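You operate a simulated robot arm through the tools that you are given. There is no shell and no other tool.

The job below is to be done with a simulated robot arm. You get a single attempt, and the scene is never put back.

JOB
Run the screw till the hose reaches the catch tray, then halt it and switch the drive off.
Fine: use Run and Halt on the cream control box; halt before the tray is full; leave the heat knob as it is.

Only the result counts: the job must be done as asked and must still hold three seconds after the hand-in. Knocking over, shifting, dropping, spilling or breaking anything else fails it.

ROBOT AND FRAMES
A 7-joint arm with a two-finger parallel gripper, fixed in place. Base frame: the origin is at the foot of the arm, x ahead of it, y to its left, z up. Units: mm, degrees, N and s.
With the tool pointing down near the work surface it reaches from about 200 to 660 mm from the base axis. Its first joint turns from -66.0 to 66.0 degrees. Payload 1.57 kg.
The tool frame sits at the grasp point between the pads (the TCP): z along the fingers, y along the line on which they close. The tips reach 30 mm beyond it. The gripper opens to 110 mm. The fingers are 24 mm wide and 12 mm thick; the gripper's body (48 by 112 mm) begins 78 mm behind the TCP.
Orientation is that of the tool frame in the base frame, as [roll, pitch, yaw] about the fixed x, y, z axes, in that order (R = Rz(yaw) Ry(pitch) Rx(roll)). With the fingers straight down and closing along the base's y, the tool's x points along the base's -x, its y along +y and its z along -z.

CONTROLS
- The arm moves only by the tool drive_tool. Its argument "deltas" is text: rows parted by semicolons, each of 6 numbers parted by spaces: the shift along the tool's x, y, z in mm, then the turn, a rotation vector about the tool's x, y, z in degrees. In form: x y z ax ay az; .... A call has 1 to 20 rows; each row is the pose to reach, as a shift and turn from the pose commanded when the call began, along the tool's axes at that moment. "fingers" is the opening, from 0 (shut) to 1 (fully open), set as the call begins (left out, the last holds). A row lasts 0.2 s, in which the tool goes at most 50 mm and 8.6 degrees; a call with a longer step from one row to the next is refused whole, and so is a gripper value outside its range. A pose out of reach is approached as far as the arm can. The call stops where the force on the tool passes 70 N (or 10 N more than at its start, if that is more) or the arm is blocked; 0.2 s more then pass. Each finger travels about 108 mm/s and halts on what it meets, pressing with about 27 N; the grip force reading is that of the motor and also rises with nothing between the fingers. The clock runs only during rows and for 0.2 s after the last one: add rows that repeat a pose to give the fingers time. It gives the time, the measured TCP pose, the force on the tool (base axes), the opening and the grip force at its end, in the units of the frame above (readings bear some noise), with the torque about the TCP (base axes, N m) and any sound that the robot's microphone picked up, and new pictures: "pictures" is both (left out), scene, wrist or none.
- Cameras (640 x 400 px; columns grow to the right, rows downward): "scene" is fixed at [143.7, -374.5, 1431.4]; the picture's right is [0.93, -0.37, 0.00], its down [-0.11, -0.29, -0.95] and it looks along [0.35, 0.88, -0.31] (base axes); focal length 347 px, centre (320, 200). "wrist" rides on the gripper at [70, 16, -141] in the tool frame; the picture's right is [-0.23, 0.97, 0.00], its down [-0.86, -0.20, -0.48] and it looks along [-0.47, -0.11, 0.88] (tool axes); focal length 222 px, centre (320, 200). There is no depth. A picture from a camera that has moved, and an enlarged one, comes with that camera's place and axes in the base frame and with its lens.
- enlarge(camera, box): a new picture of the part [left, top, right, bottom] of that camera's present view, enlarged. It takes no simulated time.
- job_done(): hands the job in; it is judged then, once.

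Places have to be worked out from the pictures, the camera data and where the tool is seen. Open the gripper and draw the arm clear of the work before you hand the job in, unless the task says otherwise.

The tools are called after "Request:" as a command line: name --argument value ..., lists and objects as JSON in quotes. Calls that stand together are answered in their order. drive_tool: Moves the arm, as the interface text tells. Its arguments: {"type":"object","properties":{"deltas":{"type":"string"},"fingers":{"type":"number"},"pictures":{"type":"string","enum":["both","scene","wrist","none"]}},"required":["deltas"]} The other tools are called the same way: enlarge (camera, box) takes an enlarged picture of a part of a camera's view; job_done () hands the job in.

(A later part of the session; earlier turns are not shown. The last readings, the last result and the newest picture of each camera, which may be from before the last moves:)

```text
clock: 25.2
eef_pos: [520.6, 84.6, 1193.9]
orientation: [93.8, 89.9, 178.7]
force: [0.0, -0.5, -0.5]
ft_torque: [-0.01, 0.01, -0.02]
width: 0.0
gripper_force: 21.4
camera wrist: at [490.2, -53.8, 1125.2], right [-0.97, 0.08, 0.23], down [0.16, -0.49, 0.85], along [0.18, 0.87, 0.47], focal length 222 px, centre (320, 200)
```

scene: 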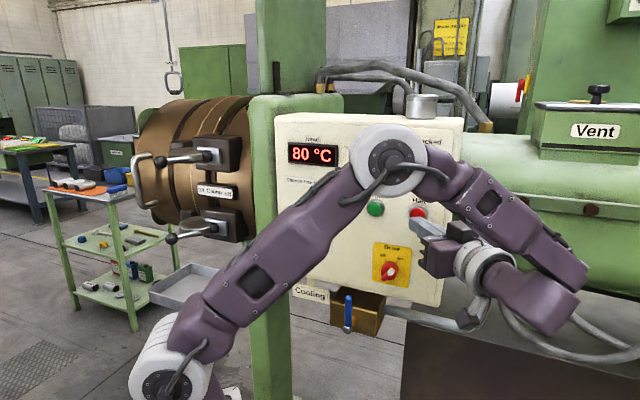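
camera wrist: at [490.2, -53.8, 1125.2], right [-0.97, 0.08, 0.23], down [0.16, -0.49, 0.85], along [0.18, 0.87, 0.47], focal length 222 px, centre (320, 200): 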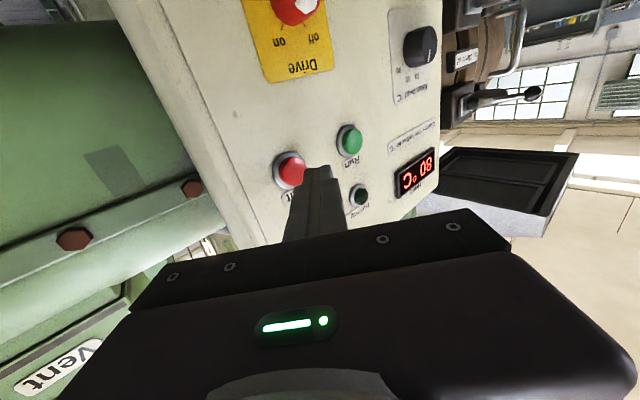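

From here the die head, tray and panel are all visible, and the knob shows "on". I'll move across to hover in front of Run with the same orientation.

Request:
drive_tool --deltas "-1 12 14 0 0 0; -1 24 28 0 0 0; -1 36 42 0 0 0; -1 49 56 0 0 0; -1 61.1 70.9 0 0 0; -1 61.1 70.9 0 0 0" --pictures "both"

Request:
enlarge --camera "scene" --box '[60, 110, 260, 330]'

Request:
enlarge --camera "wrist" --box '[220, 70, 420, 220]'

Request:
enlarge --camera "scene" --box '[340, 180, 460, 300]'

```text
clock: 26.6
eef_pos: [463.4, 160.2, 1197.3]
orientation: [129.6, 90.0, -145.5]
force: [-0.4, 0.2, 0.1]
ft_torque: [0.02, -0.02, 0.02]
width: 0.1
gripper_force: 21.5
camera wrist: at [434.4, 21.7, 1126.9], right [-0.97, 0.09, 0.23], down [0.16, -0.49, 0.86], along [0.19, 0.87, 0.47], focal length 222 px, centre (320, 200)
```

scene: 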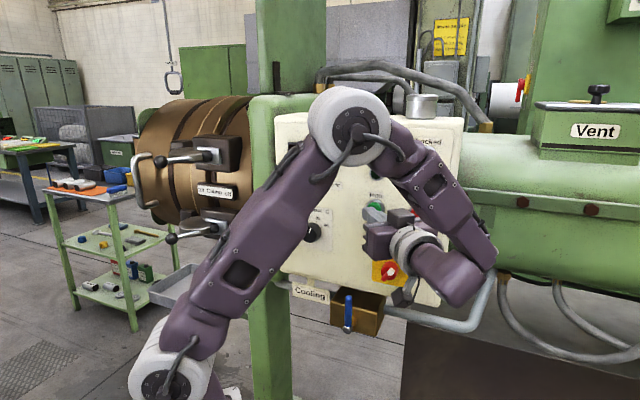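
wrist: 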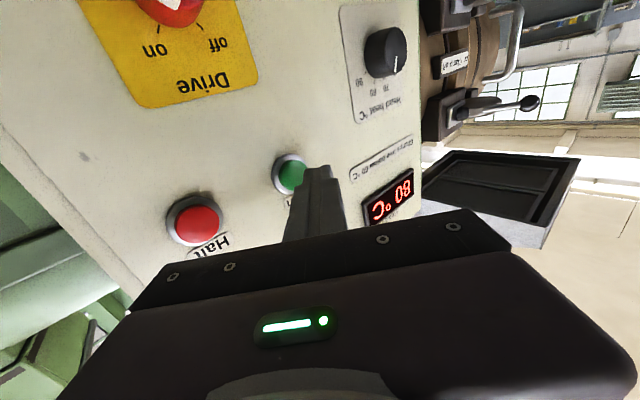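

```text
1.82 times, centred on (160, 220) of scene
camera zoom: at [143.7, -374.5, 1431.4], right [0.93, -0.37, 0.0], down [-0.11, -0.29, -0.95], along [0.35, 0.88, -0.31], focal length 631 px, centre (611, 164)
```

zoom: 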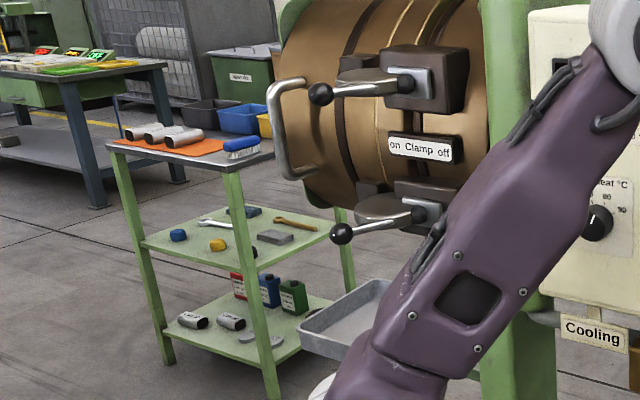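

```text
2.67 times, centred on (320, 145) of wrist
camera zoom: at [434.4, 21.7, 1126.9], right [-0.97, 0.09, 0.23], down [0.16, -0.49, 0.86], along [0.19, 0.87, 0.47], focal length 592 px, centre (320, 347)
```

zoom: 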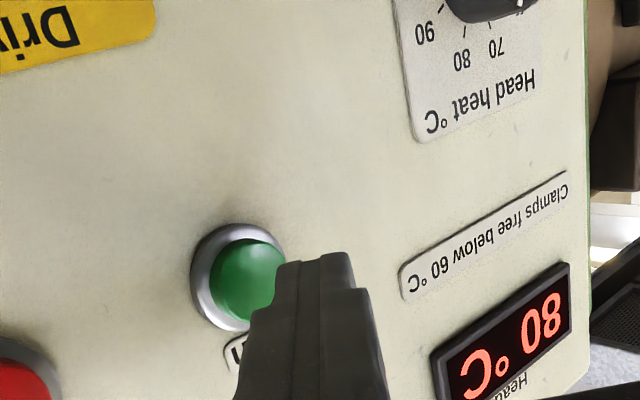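

```text
3.33 times, centred on (400, 240) of scene
camera zoom: at [143.7, -374.5, 1431.4], right [0.93, -0.37, 0.0], down [-0.11, -0.29, -0.95], along [0.35, 0.88, -0.31], focal length 1157 px, centre (53, 67)
```

zoom: 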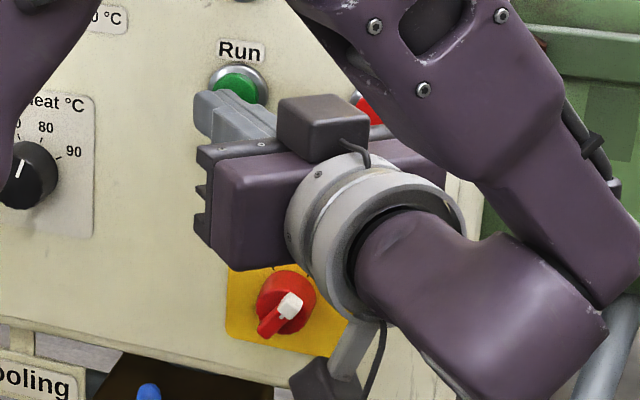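

The knob is confirmed at "on" and the tip is lined up with Run, about 22 mm off its cap. I'll press along the panel normal and retract in one call.

Request:
drive_tool --deltas "0 -6.4 7.7 0 0 0; 0 -11.6 13.8 0 0 0; 0 -14.1 16.9 0 0 0; 0 -15.4 18.4 0 0 0; 0 -16.7 19.9 0 0 0; 0 -18 21.4 0 0 0; 0 -18 21.4 0 0 0; 0 -6.4 7.7 0 0 0" --pictures "both"

Request:
enlarge --camera "wrist" --box '[220, 100, 420, 220]'

Request:
enlarge --camera "scene" --box '[60, 110, 260, 330]'

```text
clock: 28.4
eef_pos: [473.2, 167.2, 1196.0]
orientation: [-53.2, 90.0, 31.6]
force: [-0.1, -0.5, 0.1]
ft_torque: [0.0, 0.04, 0.0]
width: 0.0
gripper_force: 21.3
heard: click
camera wrist: at [443.5, 29.4, 1126.6], right [-0.97, 0.09, 0.23], down [0.16, -0.49, 0.86], along [0.19, 0.86, 0.47], focal length 222 px, centre (320, 200)
```

scene: 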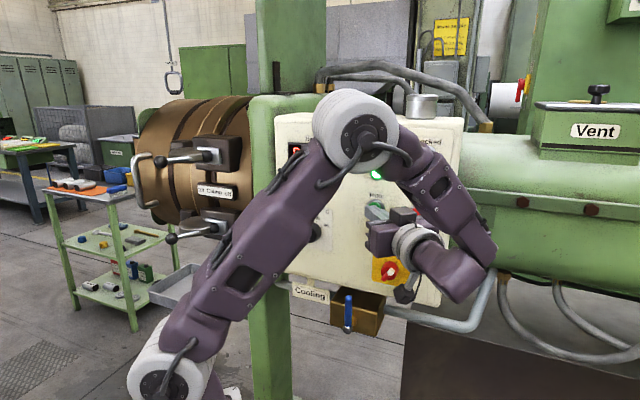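
wrist: 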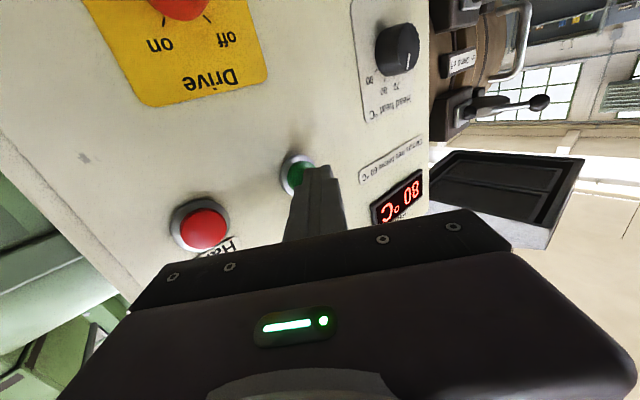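

```text
3.20 times, centred on (320, 160) of wrist
camera zoom: at [443.5, 29.4, 1126.6], right [-0.97, 0.09, 0.23], down [0.16, -0.49, 0.86], along [0.19, 0.86, 0.47], focal length 711 px, centre (320, 328)
```

zoom: 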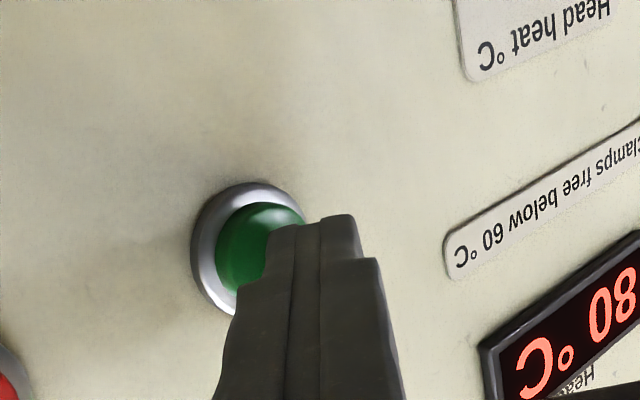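

```text
1.82 times, centred on (160, 220) of scene
camera zoom: at [143.8, -374.4, 1431.4], right [0.93, -0.37, 0.0], down [-0.11, -0.29, -0.95], along [0.35, 0.88, -0.31], focal length 631 px, centre (611, 164)
```

zoom: 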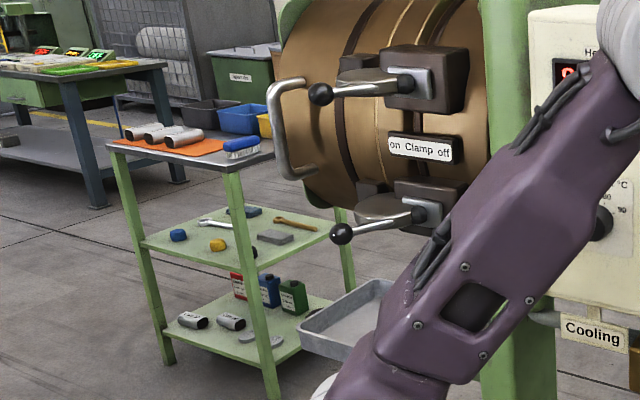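

I heard a click and the Turning lamp is lit, so the screw is running; no hose is visible yet. I'll move straight to the Halt hover, where the tray is in clear view.

Request:
drive_tool --deltas "1 -20 -21 0 0 0; 1 -41 -40 0 0 0; 1 -61.7 -58.3 0 0 0" --pictures "both"

Request:
enlarge --camera "scene" --box '[100, 90, 260, 330]'

Request:
enlarge --camera "wrist" --box '[220, 100, 420, 220]'

```text
clock: 29.2
eef_pos: [527.6, 104.9, 1194.5]
orientation: [70.8, 89.9, 155.8]
force: [0.1, 0.1, 0.5]
ft_torque: [0.0, -0.01, 0.0]
width: 0.0
gripper_force: 21.2
camera wrist: at [498.0, -33.1, 1125.0], right [-0.97, 0.08, 0.23], down [0.16, -0.49, 0.85], along [0.19, 0.86, 0.47], focal length 222 px, centre (320, 200)
```

scene: 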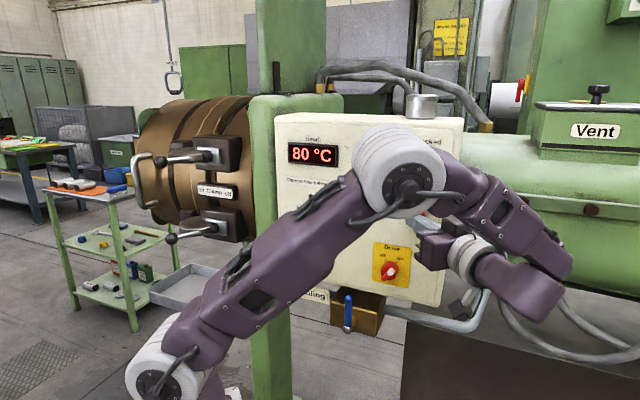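
wrist: 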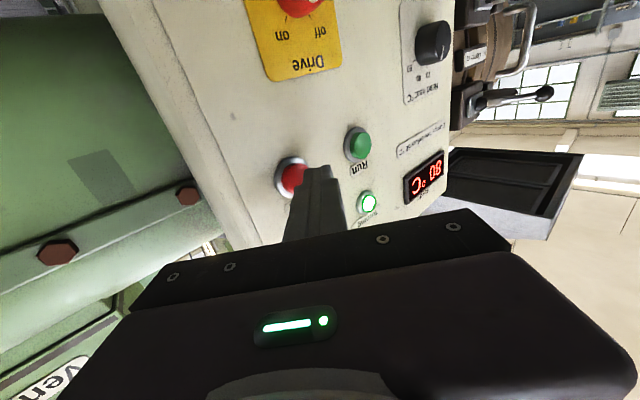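

```text
1.67 times, centred on (180, 210) of scene
camera zoom: at [143.7, -374.5, 1431.4], right [0.93, -0.37, 0.0], down [-0.11, -0.29, -0.95], along [0.35, 0.88, -0.31], focal length 579 px, centre (553, 183)
```

zoom: 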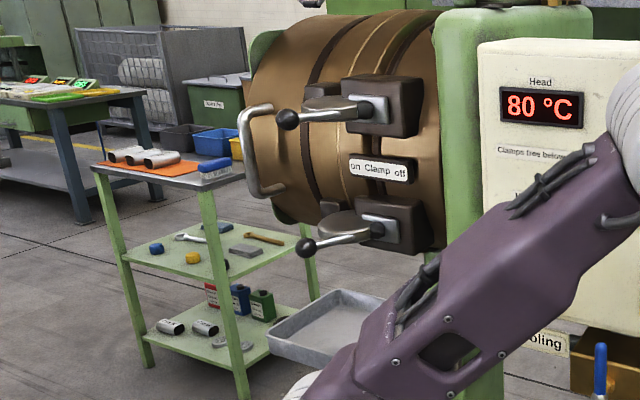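

```text
3.20 times, centred on (320, 160) of wrist
camera zoom: at [498.0, -33.1, 1125.0], right [-0.97, 0.08, 0.23], down [0.16, -0.49, 0.85], along [0.19, 0.86, 0.47], focal length 711 px, centre (320, 328)
```

zoom: 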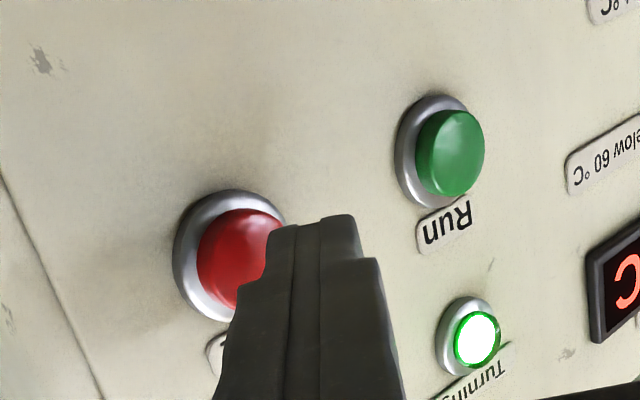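

The screw is turning, there's no hose yet, and the tip is about 16 mm from the Halt cap. I'll wait in short increments.

Request:
drive_tool --deltas "0 0 0 0 0 0; 0 0 0 0 0 0; 0 0 0 0 0 0" --pictures "scene"

Request:
enlarge --camera "scene" --box '[100, 120, 260, 320]'

```text
clock: 30.0
eef_pos: [528.4, 106.6, 1194.7]
orientation: [97.8, 90.0, -177.2]
force: [-0.1, -0.4, -0.2]
ft_torque: [-0.02, 0.01, -0.01]
width: 0.0
gripper_force: 21.8
```

scene: 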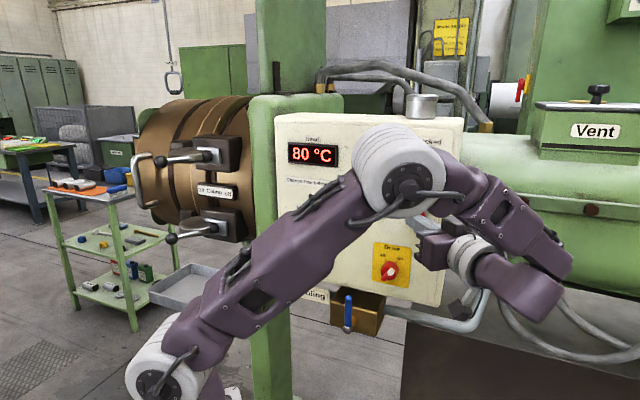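

```text
2.00 times, centred on (180, 220) of scene
camera zoom: at [143.7, -374.5, 1431.4], right [0.93, -0.37, 0.0], down [-0.11, -0.29, -0.95], along [0.35, 0.88, -0.31], focal length 694 px, centre (600, 160)
```

zoom: 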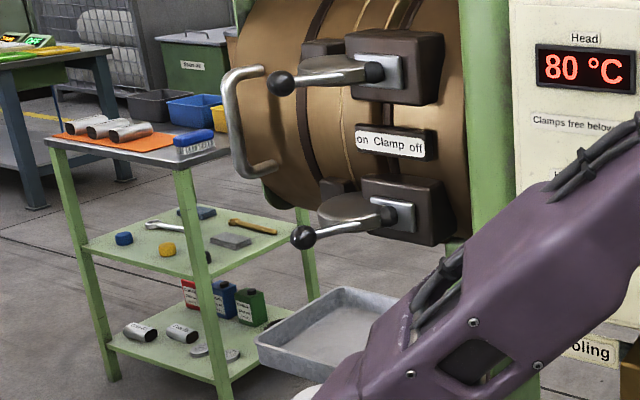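

No hose shows yet, so I'll wait a little longer.

Request:
drive_tool --deltas "0 0 0 0 0 0; 0 0 0 0 0 0; 0 0 0 0 0 0; 0 0 0 0 0 0" --pictures "both"

Request:
enlarge --camera "scene" --box '[100, 120, 260, 320]'

```text
clock: 31.0
eef_pos: [526.6, 105.3, 1194.9]
orientation: [97.6, 89.9, -177.5]
force: [-0.6, 0.3, -0.4]
ft_torque: [-0.02, -0.03, -0.04]
width: 0.0
gripper_force: 21.0
camera wrist: at [497.8, -33.1, 1125.0], right [-0.97, 0.09, 0.23], down [0.16, -0.49, 0.85], along [0.19, 0.87, 0.47], focal length 222 px, centre (320, 200)
```

scene: 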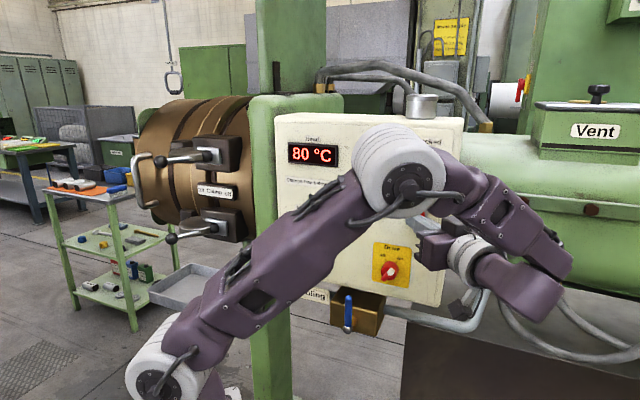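
wrist: 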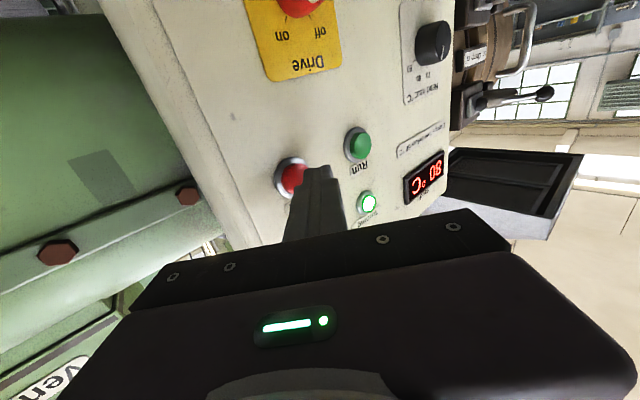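

```text
2.00 times, centred on (180, 220) of scene
camera zoom: at [143.7, -374.5, 1431.4], right [0.93, -0.37, 0.0], down [-0.11, -0.29, -0.95], along [0.35, 0.88, -0.31], focal length 694 px, centre (600, 160)
```

zoom: 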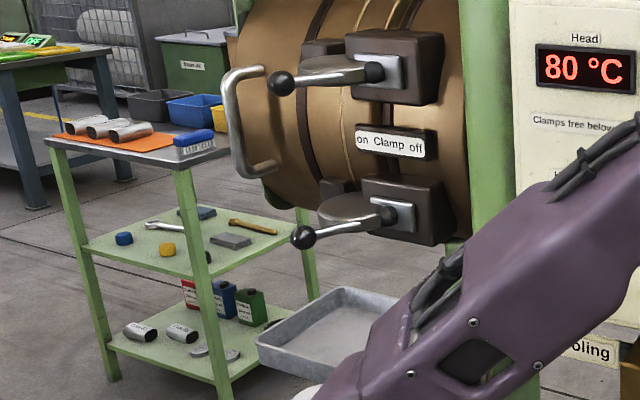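

Request:
drive_tool --deltas "0 0 0 0 0 0; 0 0 0 0 0 0; 0 0 0 0 0 0; 0 0 0 0 0 0" --pictures "scene"

Request:
enlarge --camera "scene" --box '[100, 120, 260, 320]'

```text
clock: 32.0
eef_pos: [528.5, 105.5, 1193.9]
orientation: [97.0, 89.8, -178.0]
force: [0.7, -0.3, -0.8]
ft_torque: [-0.01, 0.01, -0.04]
width: 0.0
gripper_force: 20.8
```

scene: 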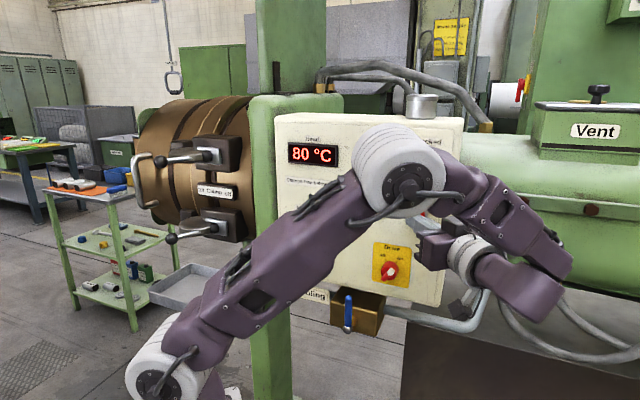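

```text
2.00 times, centred on (180, 220) of scene
camera zoom: at [143.7, -374.5, 1431.4], right [0.93, -0.37, 0.0], down [-0.11, -0.29, -0.95], along [0.35, 0.88, -0.31], focal length 694 px, centre (600, 160)
```

zoom: 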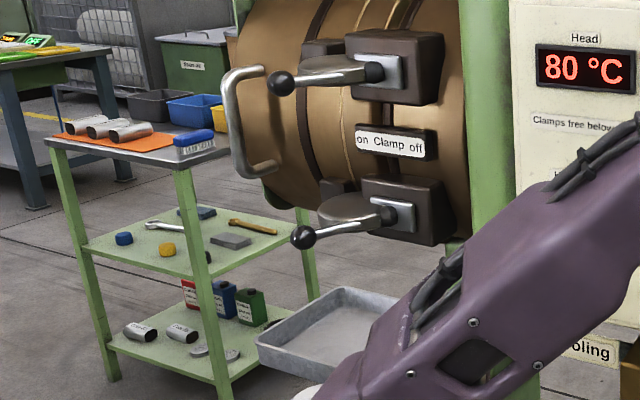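

Nothing visible yet. I'll keep waiting in short steps and watching the space between the head and the tray.

Request:
drive_tool --deltas "0 0 0 0 0 0; 0 0 0 0 0 0; 0 0 0 0 0 0; 0 0 0 0 0 0; 0 0 0 0 0 0" --pictures "scene"

Request:
enlarge --camera "scene" --box '[100, 120, 260, 320]'

```text
clock: 33.2
eef_pos: [527.9, 105.5, 1194.3]
orientation: [96.3, 89.9, -178.7]
force: [-0.8, 0.2, 0.2]
ft_torque: [-0.01, 0.01, -0.03]
width: 0.0
gripper_force: 21.2
```

scene: 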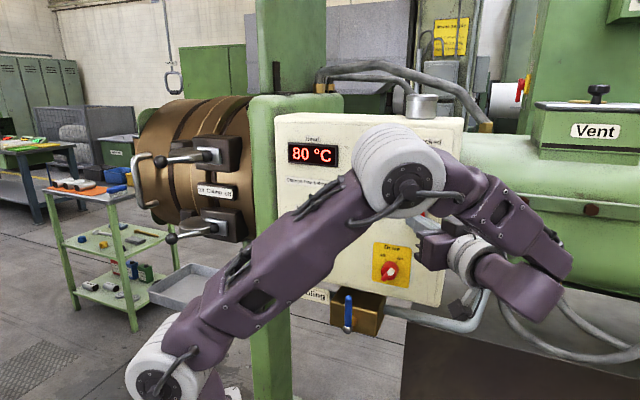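

```text
2.00 times, centred on (180, 220) of scene
camera zoom: at [143.7, -374.5, 1431.4], right [0.93, -0.37, 0.0], down [-0.11, -0.29, -0.95], along [0.35, 0.88, -0.31], focal length 694 px, centre (600, 160)
```

zoom: 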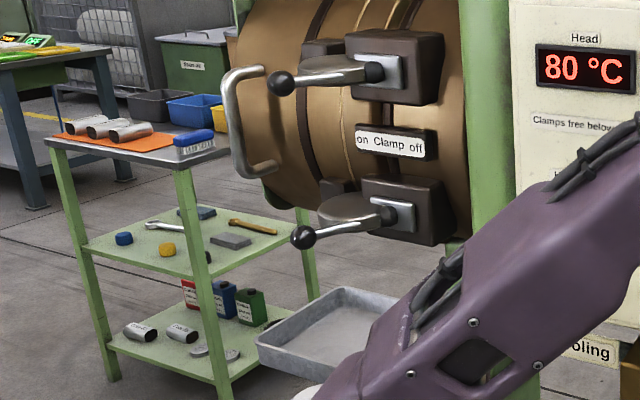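

Request:
drive_tool --deltas "0 0 0 0 0 0; 0 0 0 0 0 0; 0 0 0 0 0 0; 0 0 0 0 0 0; 0 0 0 0 0 0" --pictures "both"

Request:
enlarge --camera "scene" --box '[100, 120, 260, 320]'

Request:
enlarge --camera "wrist" --box '[430, 0, 640, 150]'

```text
clock: 34.4
eef_pos: [527.2, 105.2, 1193.4]
orientation: [97.8, 89.8, -177.1]
force: [0.1, -0.8, 0.9]
ft_torque: [-0.01, -0.01, 0.0]
width: 0.2
gripper_force: 21.6
camera wrist: at [497.8, -33.1, 1125.0], right [-0.97, 0.09, 0.23], down [0.16, -0.49, 0.85], along [0.19, 0.87, 0.47], focal length 222 px, centre (320, 200)
```

scene: 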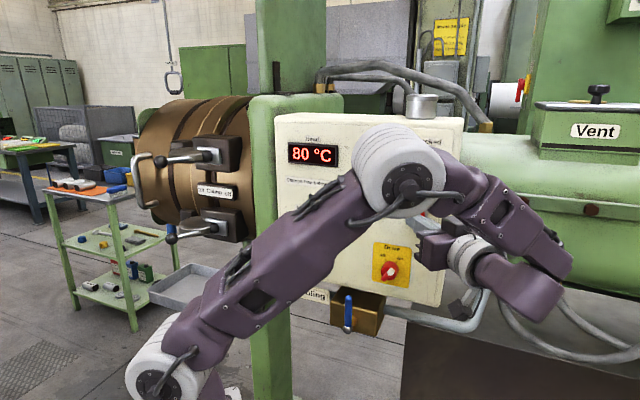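
wrist: 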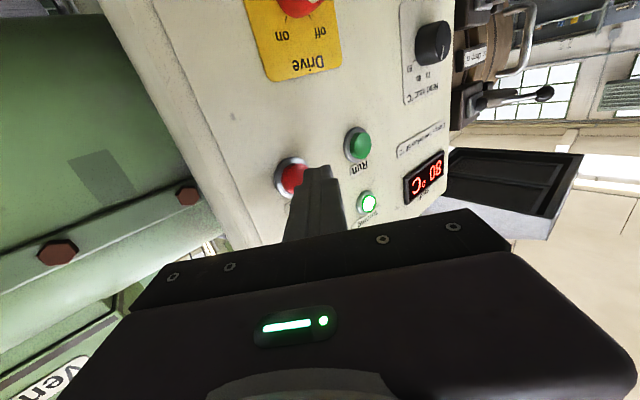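

```text
2.00 times, centred on (180, 220) of scene
camera zoom: at [143.7, -374.5, 1431.4], right [0.93, -0.37, 0.0], down [-0.11, -0.29, -0.95], along [0.35, 0.88, -0.31], focal length 694 px, centre (600, 160)
```

zoom: 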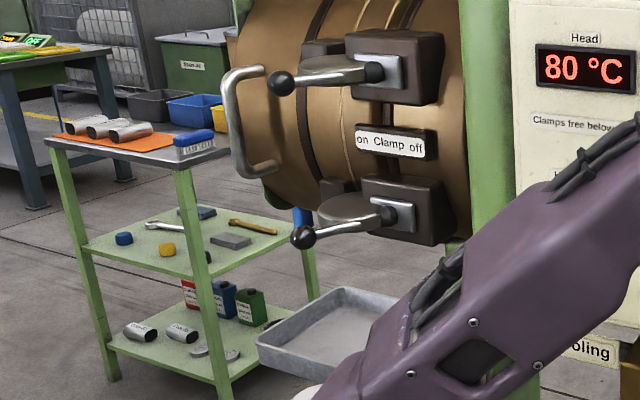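

```text
2.67 times, centred on (535, 75) of wrist
camera zoom: at [497.8, -33.1, 1125.0], right [-0.97, 0.09, 0.23], down [0.16, -0.49, 0.85], along [0.19, 0.87, 0.47], focal length 592 px, centre (-253, 533)
```

zoom: 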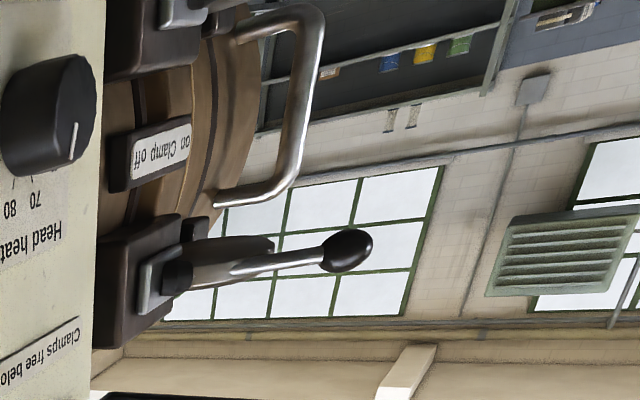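

A blue hose end has just appeared below the head, at about (171,222) in the scene. It's descending towards the tray, so I'll step on and watch closely.

Request:
drive_tool --deltas "0 0 0 0 0 0; 0 0 0 0 0 0; 0 0 0 0 0 0; 0 0 0 0 0 0" --pictures "none"

Request:
enlarge --camera "scene" --box '[130, 180, 250, 320]'

```text
clock: 35.4
eef_pos: [527.4, 105.3, 1193.5]
orientation: [98.0, 90.0, -177.1]
force: [-0.2, 0.2, 0.6]
ft_torque: [-0.01, 0.0, 0.0]
width: 0.0
gripper_force: 21.6
```

```text
2.86 times, centred on (190, 250) of scene
camera zoom: at [143.7, -374.5, 1431.4], right [0.93, -0.37, 0.0], down [-0.11, -0.29, -0.95], along [0.35, 0.88, -0.31], focal length 992 px, centre (691, 57)
```

zoom: 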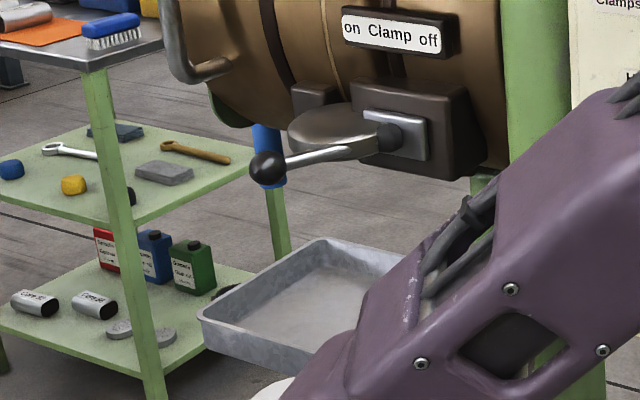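

The hose end is now at about row 245 and dropping roughly 11 px/s; the tray floor under it is near row 285. I'll wait about 1.6 s and look again.

Request:
drive_tool --deltas "0 0 0 0 0 0; 0 0 0 0 0 0; 0 0 0 0 0 0; 0 0 0 0 0 0; 0 0 0 0 0 0; 0 0 0 0 0 0; 0 0 0 0 0 0" --pictures "none"

Request:
enlarge --camera "scene" --box '[130, 180, 250, 320]'

```text
clock: 37.0
eef_pos: [526.5, 104.9, 1195.5]
orientation: [98.0, 89.8, -177.1]
force: [0.1, -0.3, 0.3]
ft_torque: [0.0, -0.02, -0.02]
width: 0.0
gripper_force: 21.2
```

```text
2.86 times, centred on (190, 250) of scene
camera zoom: at [143.7, -374.5, 1431.4], right [0.93, -0.37, 0.0], down [-0.11, -0.29, -0.95], along [0.35, 0.88, -0.31], focal length 992 px, centre (691, 57)
```

zoom: 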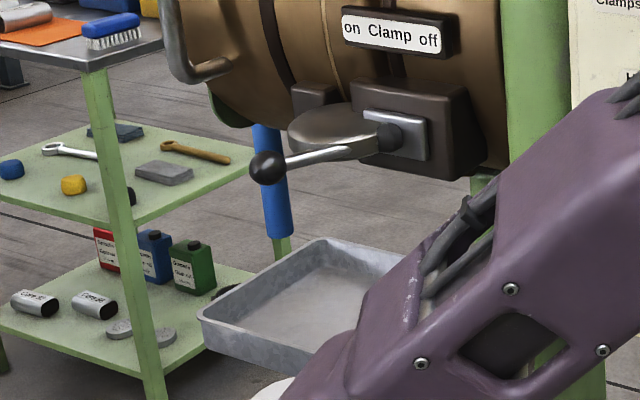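

The hose end is at zoom row 240, moving about 33 px/s in this zoom, with the tray floor around row 295–305. I'll step 1 s.

Request:
drive_tool --deltas "0 0 0 0 0 0; 0 0 0 0 0 0; 0 0 0 0 0 0; 0 0 0 0 0 0" --pictures "none"

Request:
enlarge --camera "scene" --box '[130, 180, 250, 320]'

```text
clock: 38.0
eef_pos: [526.3, 105.7, 1194.0]
orientation: [97.2, 89.9, -177.8]
force: [-0.7, 0.1, 0.8]
ft_torque: [-0.02, -0.03, 0.02]
width: 0.0
gripper_force: 21.5
```

```text
2.86 times, centred on (190, 250) of scene
camera zoom: at [143.7, -374.5, 1431.4], right [0.93, -0.37, 0.0], down [-0.11, -0.29, -0.95], along [0.35, 0.88, -0.31], focal length 992 px, centre (691, 57)
```

zoom: 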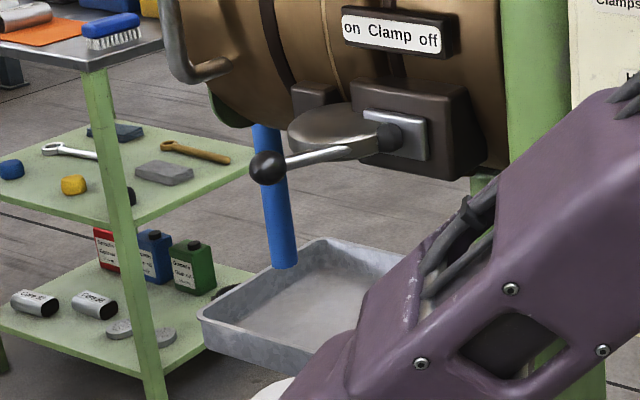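

The end is at row 268, just entering the tray opening. I'll take smaller steps now.

Request:
drive_tool --deltas "0 0 0 0 0 0; 0 0 0 0 0 0; 0 0 0 0 0 0" --pictures "none"

Request:
enlarge --camera "scene" --box '[150, 220, 230, 310]'

```text
clock: 38.8
eef_pos: [528.3, 104.5, 1194.3]
orientation: [98.1, 90.0, -176.9]
force: [-0.2, 0.3, 0.1]
ft_torque: [0.02, 0.0, -0.03]
width: 0.1
gripper_force: 21.7
```

```text
4.44 times, centred on (190, 265) of scene
camera zoom: at [143.7, -374.5, 1431.4], right [0.93, -0.37, 0.0], down [-0.11, -0.29, -0.95], along [0.35, 0.88, -0.31], focal length 1543 px, centre (898, -89)
```

zoom: 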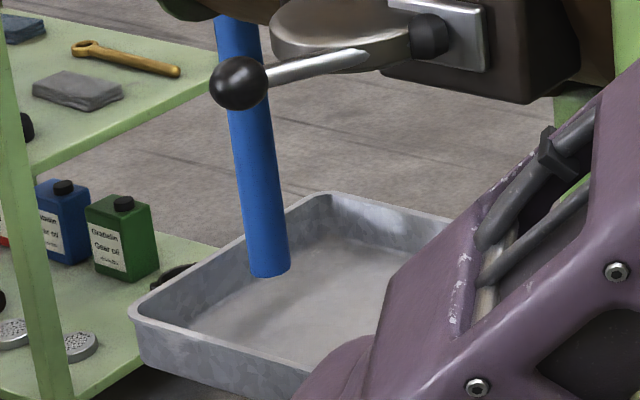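

The end is inside the tray outline, but it's unclear whether it's touching the floor. I'll step a bit more and check whether it has stopped moving.

Request:
drive_tool --deltas "0 0 0 0 0 0; 0 0 0 0 0 0" --pictures "none"

Request:
enlarge --camera "scene" --box '[150, 220, 230, 310]'

```text
clock: 39.4
eef_pos: [527.2, 105.2, 1195.0]
orientation: [97.9, 89.9, -177.0]
force: [-0.5, -0.4, 0.6]
ft_torque: [0.02, -0.04, 0.03]
width: 0.0
gripper_force: 20.9
```

```text
4.44 times, centred on (190, 265) of scene
camera zoom: at [143.7, -374.5, 1431.4], right [0.93, -0.37, 0.0], down [-0.11, -0.29, -0.95], along [0.35, 0.88, -0.31], focal length 1543 px, centre (898, -89)
```

zoom: 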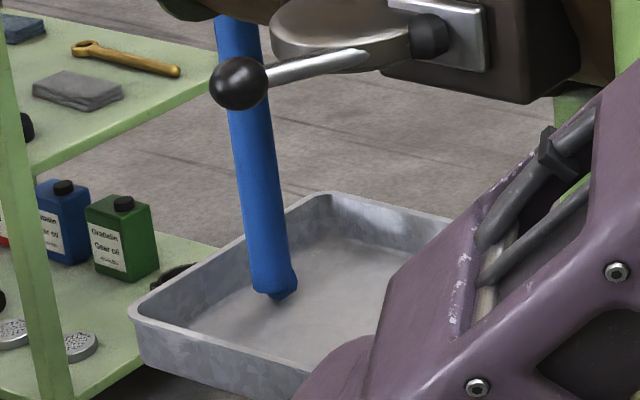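

The end now shows a bulge and is folding on the tray floor, so it has reached the tray. I'll press Halt now and retract.

Request:
drive_tool --deltas "0 -9 10.7 0 0 0; 0 -12.2 14.6 0 0 0; 0 -14.5 17.2 0 0 0; 0 -14.8 17.6 0 0 0; 0 -3 4 0 0 0" --pictures "both"

Request:
enlarge --camera "scene" --box '[150, 220, 230, 310]'

Request:
enlarge --camera "wrist" --box '[220, 100, 420, 220]'

```text
clock: 40.6
eef_pos: [531.8, 107.3, 1196.4]
orientation: [34.5, 89.9, 119.2]
force: [-0.3, 0.5, 1.1]
ft_torque: [0.02, 0.0, -0.01]
width: 0.0
gripper_force: 21.1
heard: click
camera wrist: at [501.6, -31.0, 1126.9], right [-0.97, 0.09, 0.23], down [0.16, -0.5, 0.85], along [0.19, 0.86, 0.47], focal length 222 px, centre (320, 200)
```

scene: 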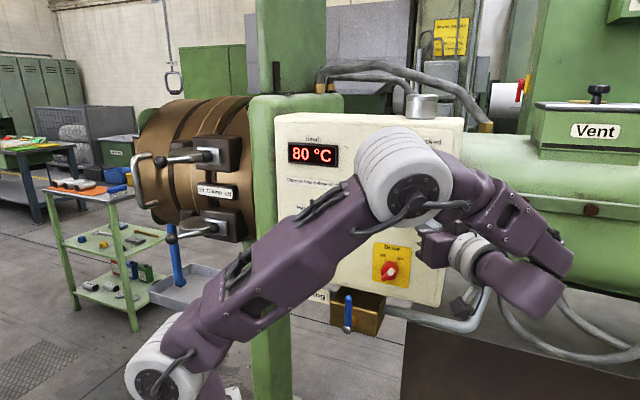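
wrist: 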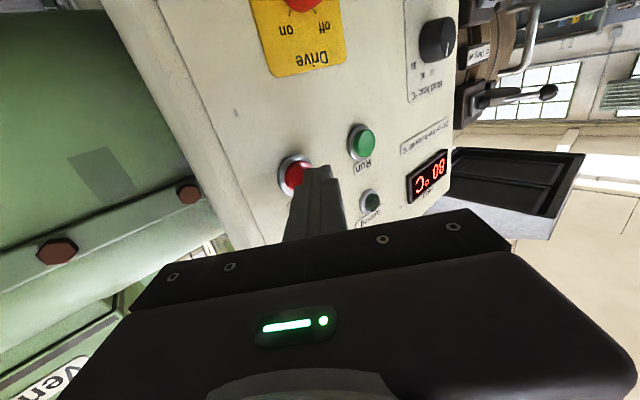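

```text
4.44 times, centred on (190, 265) of scene
camera zoom: at [143.8, -374.5, 1431.4], right [0.93, -0.37, 0.0], down [-0.11, -0.29, -0.95], along [0.35, 0.88, -0.31], focal length 1543 px, centre (898, -89)
```

zoom: 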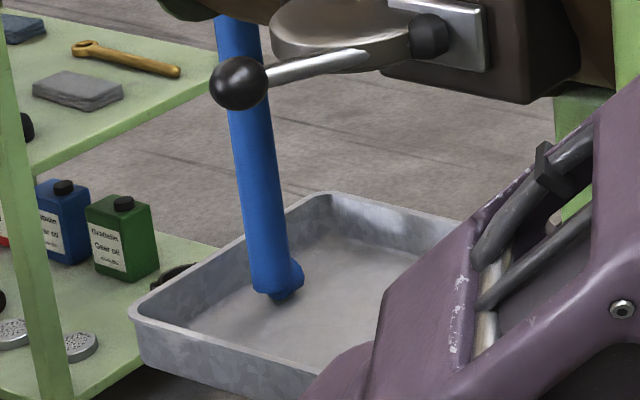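

```text
3.20 times, centred on (320, 160) of wrist
camera zoom: at [501.6, -31.0, 1126.9], right [-0.97, 0.09, 0.23], down [0.16, -0.5, 0.85], along [0.19, 0.86, 0.47], focal length 711 px, centre (320, 328)
```

zoom: 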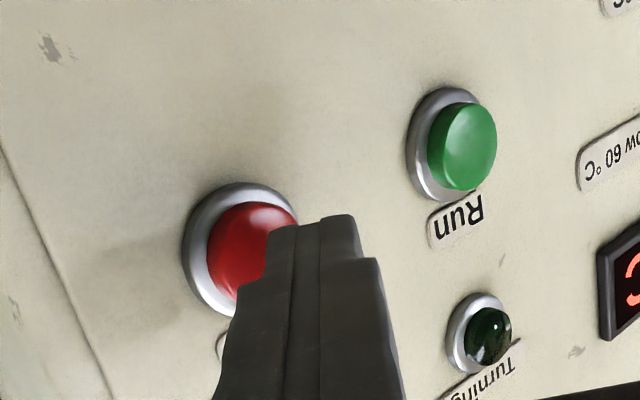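

Halt clicked, the Turning lamp is off, and the hose end rests on the tray floor. Next I'll back away from the panel and bring the tool back to the 45° yaw, ready to push the drive knob back to "off".

Request:
drive_tool --deltas "0 12 -14 0 0 0; 0 22 -26 0 0 0; 0 22 -26 8 0 0; 0 22 -26 16 0 0; 0 22 -26 24 0 0; 0 22 -26 32 0 0; 0 22 -26 40 0 0; 0 22 -26 40 0 0" --pictures "scene"

```text
clock: 42.4
eef_pos: [507.1, 81.8, 1194.7]
orientation: [175.3, 89.9, -139.9]
force: [0.6, -0.4, 1.4]
ft_torque: [0.03, -0.02, -0.02]
width: 0.1
gripper_force: 21.7
```

scene: 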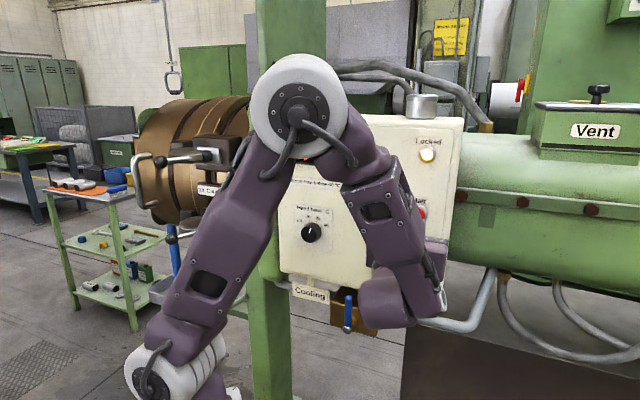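

I'll pitch down 35° and descend to knob height, to the right of the knob and still well in front of it.

Request:
drive_tool --deltas "10 3 0 0 7 0; 25 6 0 0 15 0; 42 10 1 0 23 0; 60 14 2 0 31 0; 80 18 3 0 35 0; 98.7 18 4 0 35 0; 98.7 18 4 0 35 0" --pictures "both"

Request:
enlarge --camera "wrist" --box '[270, 110, 430, 210]'

```text
clock: 44.0
eef_pos: [499.5, 99.2, 1094.9]
orientation: [179.9, 54.9, -135.0]
force: [0.5, -0.9, -0.6]
ft_torque: [-0.01, -0.04, 0.0]
width: 0.1
gripper_force: 22.0
camera wrist: at [375.5, 1.8, 1118.9], right [-0.6, 0.78, 0.19], down [0.21, -0.07, 0.97], along [0.77, 0.62, -0.12], focal length 222 px, centre (320, 200)
```

scene: 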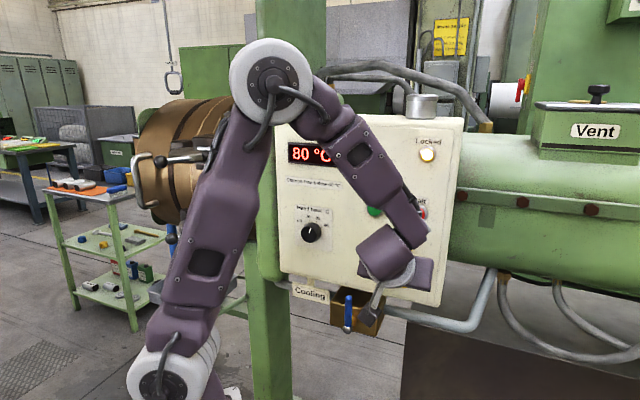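
wrist: 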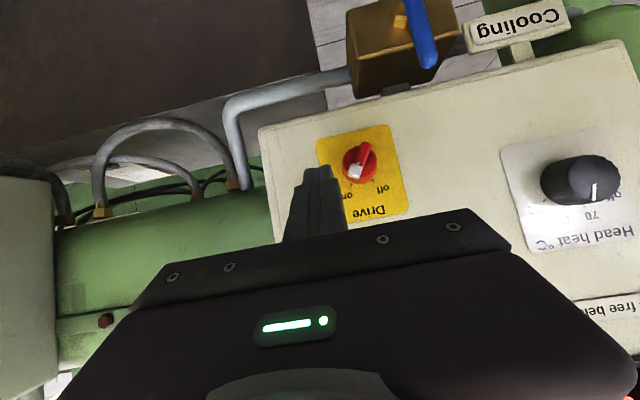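

```text
4.00 times, centred on (350, 160) of wrist
camera zoom: at [375.5, 1.8, 1118.9], right [-0.6, 0.78, 0.19], down [0.21, -0.07, 0.97], along [0.77, 0.62, -0.12], focal length 888 px, centre (200, 360)
```

zoom: 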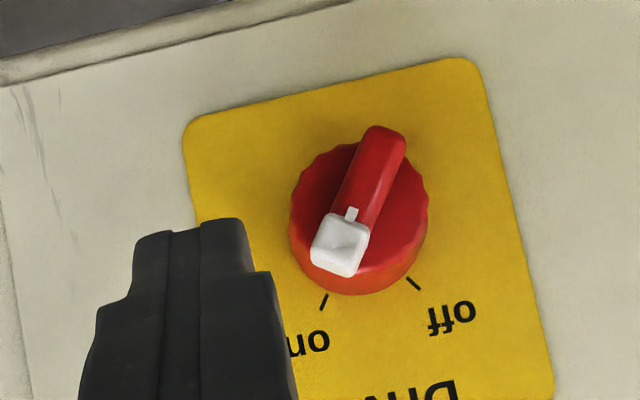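

The tip is to the right of the knob with clearance. I'll move straight in by 25 mm, then push left in the same slow manner.

Request:
drive_tool --deltas "-5 0 7 0 0 0; -10 0 14 0 0 0; -14.3 1 20.5 0 0 0; -14.3 5 20.5 0 0 0; -14.3 9 20.5 0 0 0; -14.3 13 20.5 0 0 0; -14.3 16 20.5 0 0 0; -14.3 19 20.5 0 0 0; -14.3 22 20.5 0 0 0; -14.3 22 20.5 0 0 0" --pictures "wrist"

Request:
enlarge --camera "wrist" --box '[270, 110, 398, 190]'

```text
clock: 46.2
eef_pos: [500.0, 132.0, 1095.2]
orientation: [179.9, 54.9, -135.2]
force: [4.1, -9.6, -3.1]
ft_torque: [-0.29, -0.21, -0.07]
width: 0.0
gripper_force: 21.1
camera wrist: at [376.9, 34.4, 1120.4], right [-0.59, 0.78, 0.19], down [0.21, -0.07, 0.97], along [0.78, 0.62, -0.13], focal length 222 px, centre (320, 200)
```

wrist: 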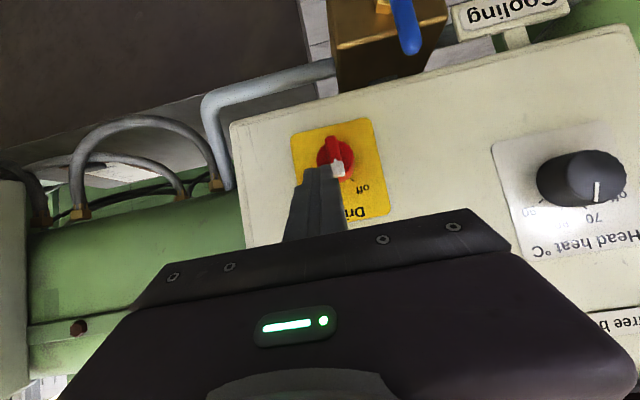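

```text
5.00 times, centred on (334, 150) of wrist
camera zoom: at [376.9, 34.4, 1120.4], right [-0.59, 0.78, 0.19], down [0.21, -0.07, 0.97], along [0.78, 0.62, -0.13], focal length 1111 px, centre (250, 450)
```

zoom: 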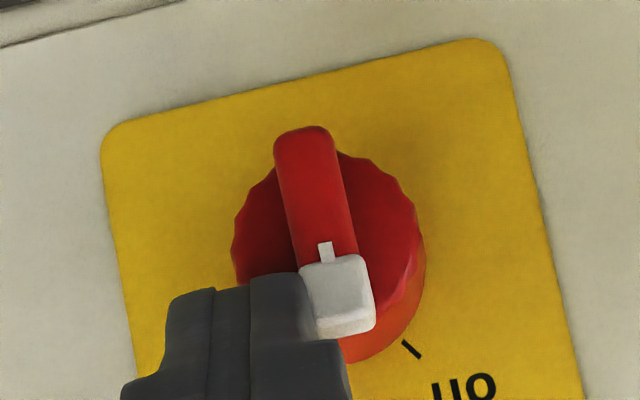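

The bar is at the vertical under about 10 N. I'll continue pushing left to the "off" stop.

Request:
drive_tool --deltas "0 2 0 0 0 0; 0 4 0 0 0 0; 0 6 0 0 0 0; 0 8 0 0 0 0; 0 9.5 0 0 0 0; 0 9.5 0 0 0 0" --pictures "wrist"

Request:
enlarge --camera "wrist" --box '[270, 110, 398, 190]'

```text
clock: 47.6
eef_pos: [497.3, 134.1, 1096.7]
orientation: [-179.7, 55.2, -135.4]
force: [31.5, -34.4, 26.3]
ft_torque: [-0.36, -0.99, -0.86]
width: 0.0
gripper_force: 21.3
camera wrist: at [373.5, 38.9, 1121.4], right [-0.59, 0.79, 0.18], down [0.21, -0.07, 0.98], along [0.78, 0.61, -0.12], focal length 222 px, centre (320, 200)
```

wrist: 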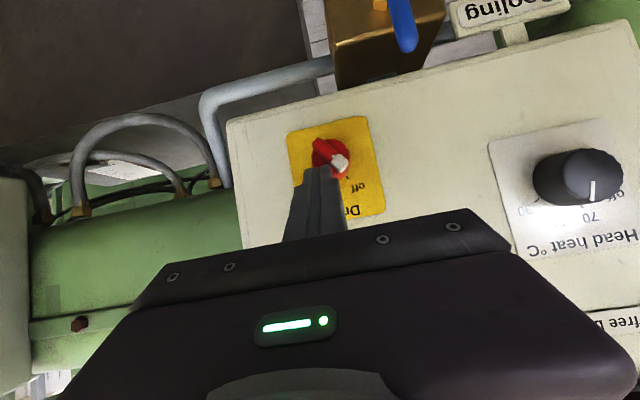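

```text
5.00 times, centred on (334, 150) of wrist
camera zoom: at [373.5, 38.9, 1121.4], right [-0.59, 0.79, 0.18], down [0.21, -0.07, 0.98], along [0.78, 0.61, -0.12], focal length 1111 px, centre (250, 450)
```

zoom: 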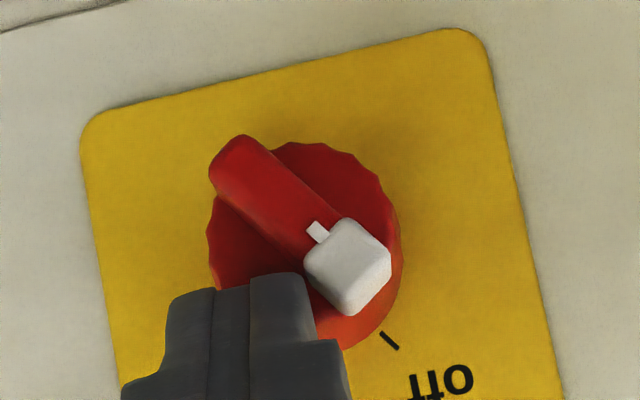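

The bar is back at its original −35° "off" angle and the force has climbed to about 53 N, so it's on the stop. I'll ease off to the right and retract.

Request:
drive_tool --deltas "0 -6 0 0 0 0; 0 -16 0 0 0 0; 8 -18 -11 0 0 0; 16 -18 -23 0 0 0; 24 -18 -35 0 0 0; 24 -18 -35 0 0 0" --pictures "both"

Request:
enlarge --camera "wrist" --box '[270, 100, 430, 200]'

Request:
enlarge --camera "scene" --box '[270, 100, 470, 300]'

```text
clock: 49.0
eef_pos: [476.3, 96.0, 1096.1]
orientation: [179.8, 54.9, -135.1]
force: [-1.3, -0.2, 0.2]
ft_torque: [-0.02, 0.0, 0.01]
width: 0.0
gripper_force: 20.6
camera wrist: at [353.8, -1.2, 1120.7], right [-0.6, 0.78, 0.19], down [0.21, -0.07, 0.97], along [0.77, 0.62, -0.12], focal length 222 px, centre (320, 200)
```

scene: 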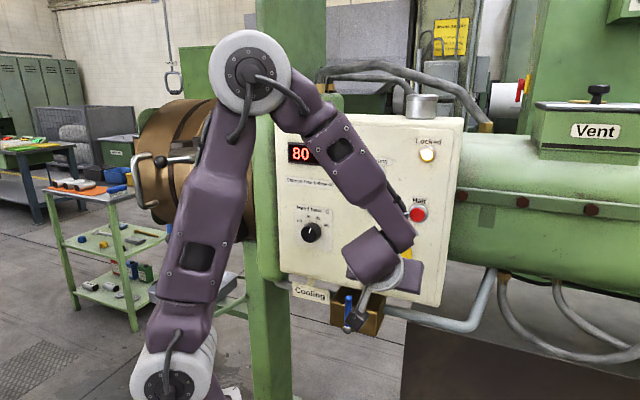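
wrist: 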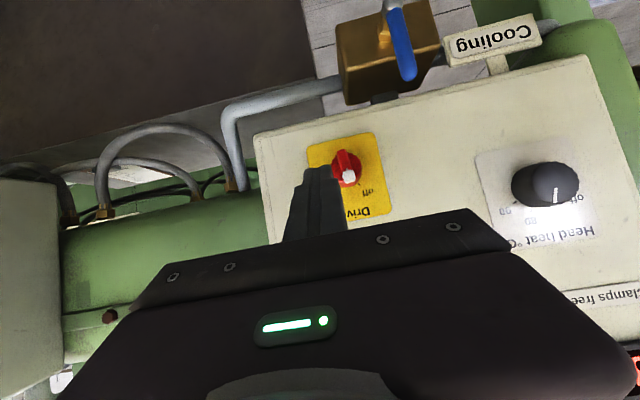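

```text
4.00 times, centred on (350, 150) of wrist
camera zoom: at [353.8, -1.2, 1120.7], right [-0.6, 0.78, 0.19], down [0.21, -0.07, 0.97], along [0.77, 0.62, -0.12], focal length 888 px, centre (200, 400)
```

zoom: 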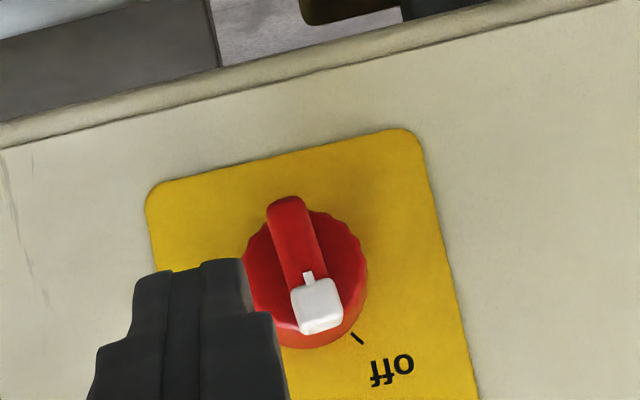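

```text
2.00 times, centred on (370, 200) of scene
camera zoom: at [143.7, -374.5, 1431.4], right [0.93, -0.37, 0.0], down [-0.11, -0.29, -0.95], along [0.35, 0.88, -0.31], focal length 694 px, centre (220, 200)
```

zoom: 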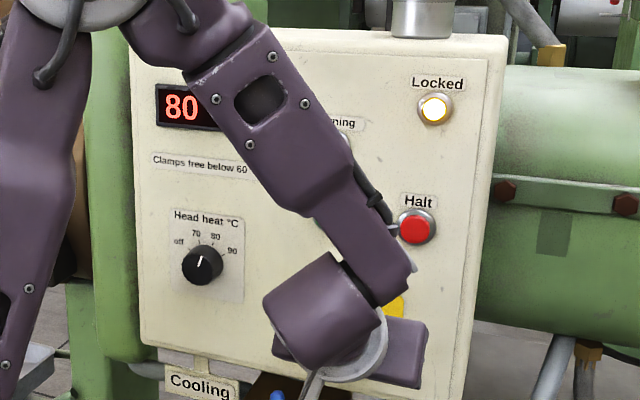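

The bar has not stayed at the stop: it now shows only about 8° left of vertical. I'll wait briefly and look again to see whether it's still moving.

Request:
drive_tool --deltas "0 -6 0 0 0 0; 0 -12 0 0 0 0; 0 -12 0 0 0 0" --pictures "wrist"

Request:
enlarge --camera "wrist" --box '[270, 100, 430, 200]'

```text
clock: 49.8
eef_pos: [485.8, 89.5, 1096.3]
orientation: [179.9, 55.0, -135.1]
force: [-0.2, -0.6, 0.0]
ft_torque: [0.0, 0.0, 0.02]
width: 0.1
gripper_force: 20.8
camera wrist: at [362.7, -9.4, 1120.9], right [-0.6, 0.78, 0.19], down [0.21, -0.07, 0.97], along [0.78, 0.62, -0.12], focal length 222 px, centre (320, 200)
```

wrist: 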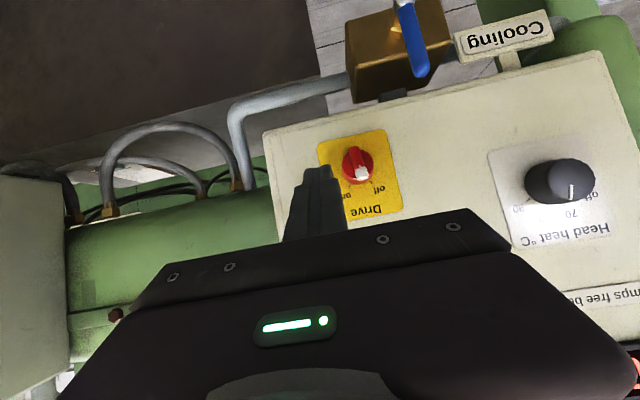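

```text
4.00 times, centred on (350, 150) of wrist
camera zoom: at [362.7, -9.4, 1120.9], right [-0.6, 0.78, 0.19], down [0.21, -0.07, 0.97], along [0.78, 0.62, -0.12], focal length 888 px, centre (200, 400)
```

zoom: 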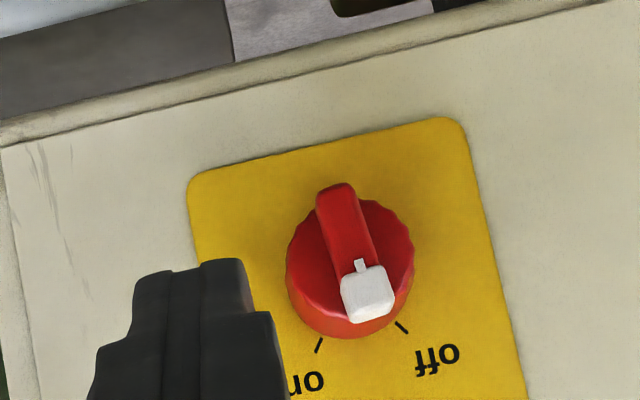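

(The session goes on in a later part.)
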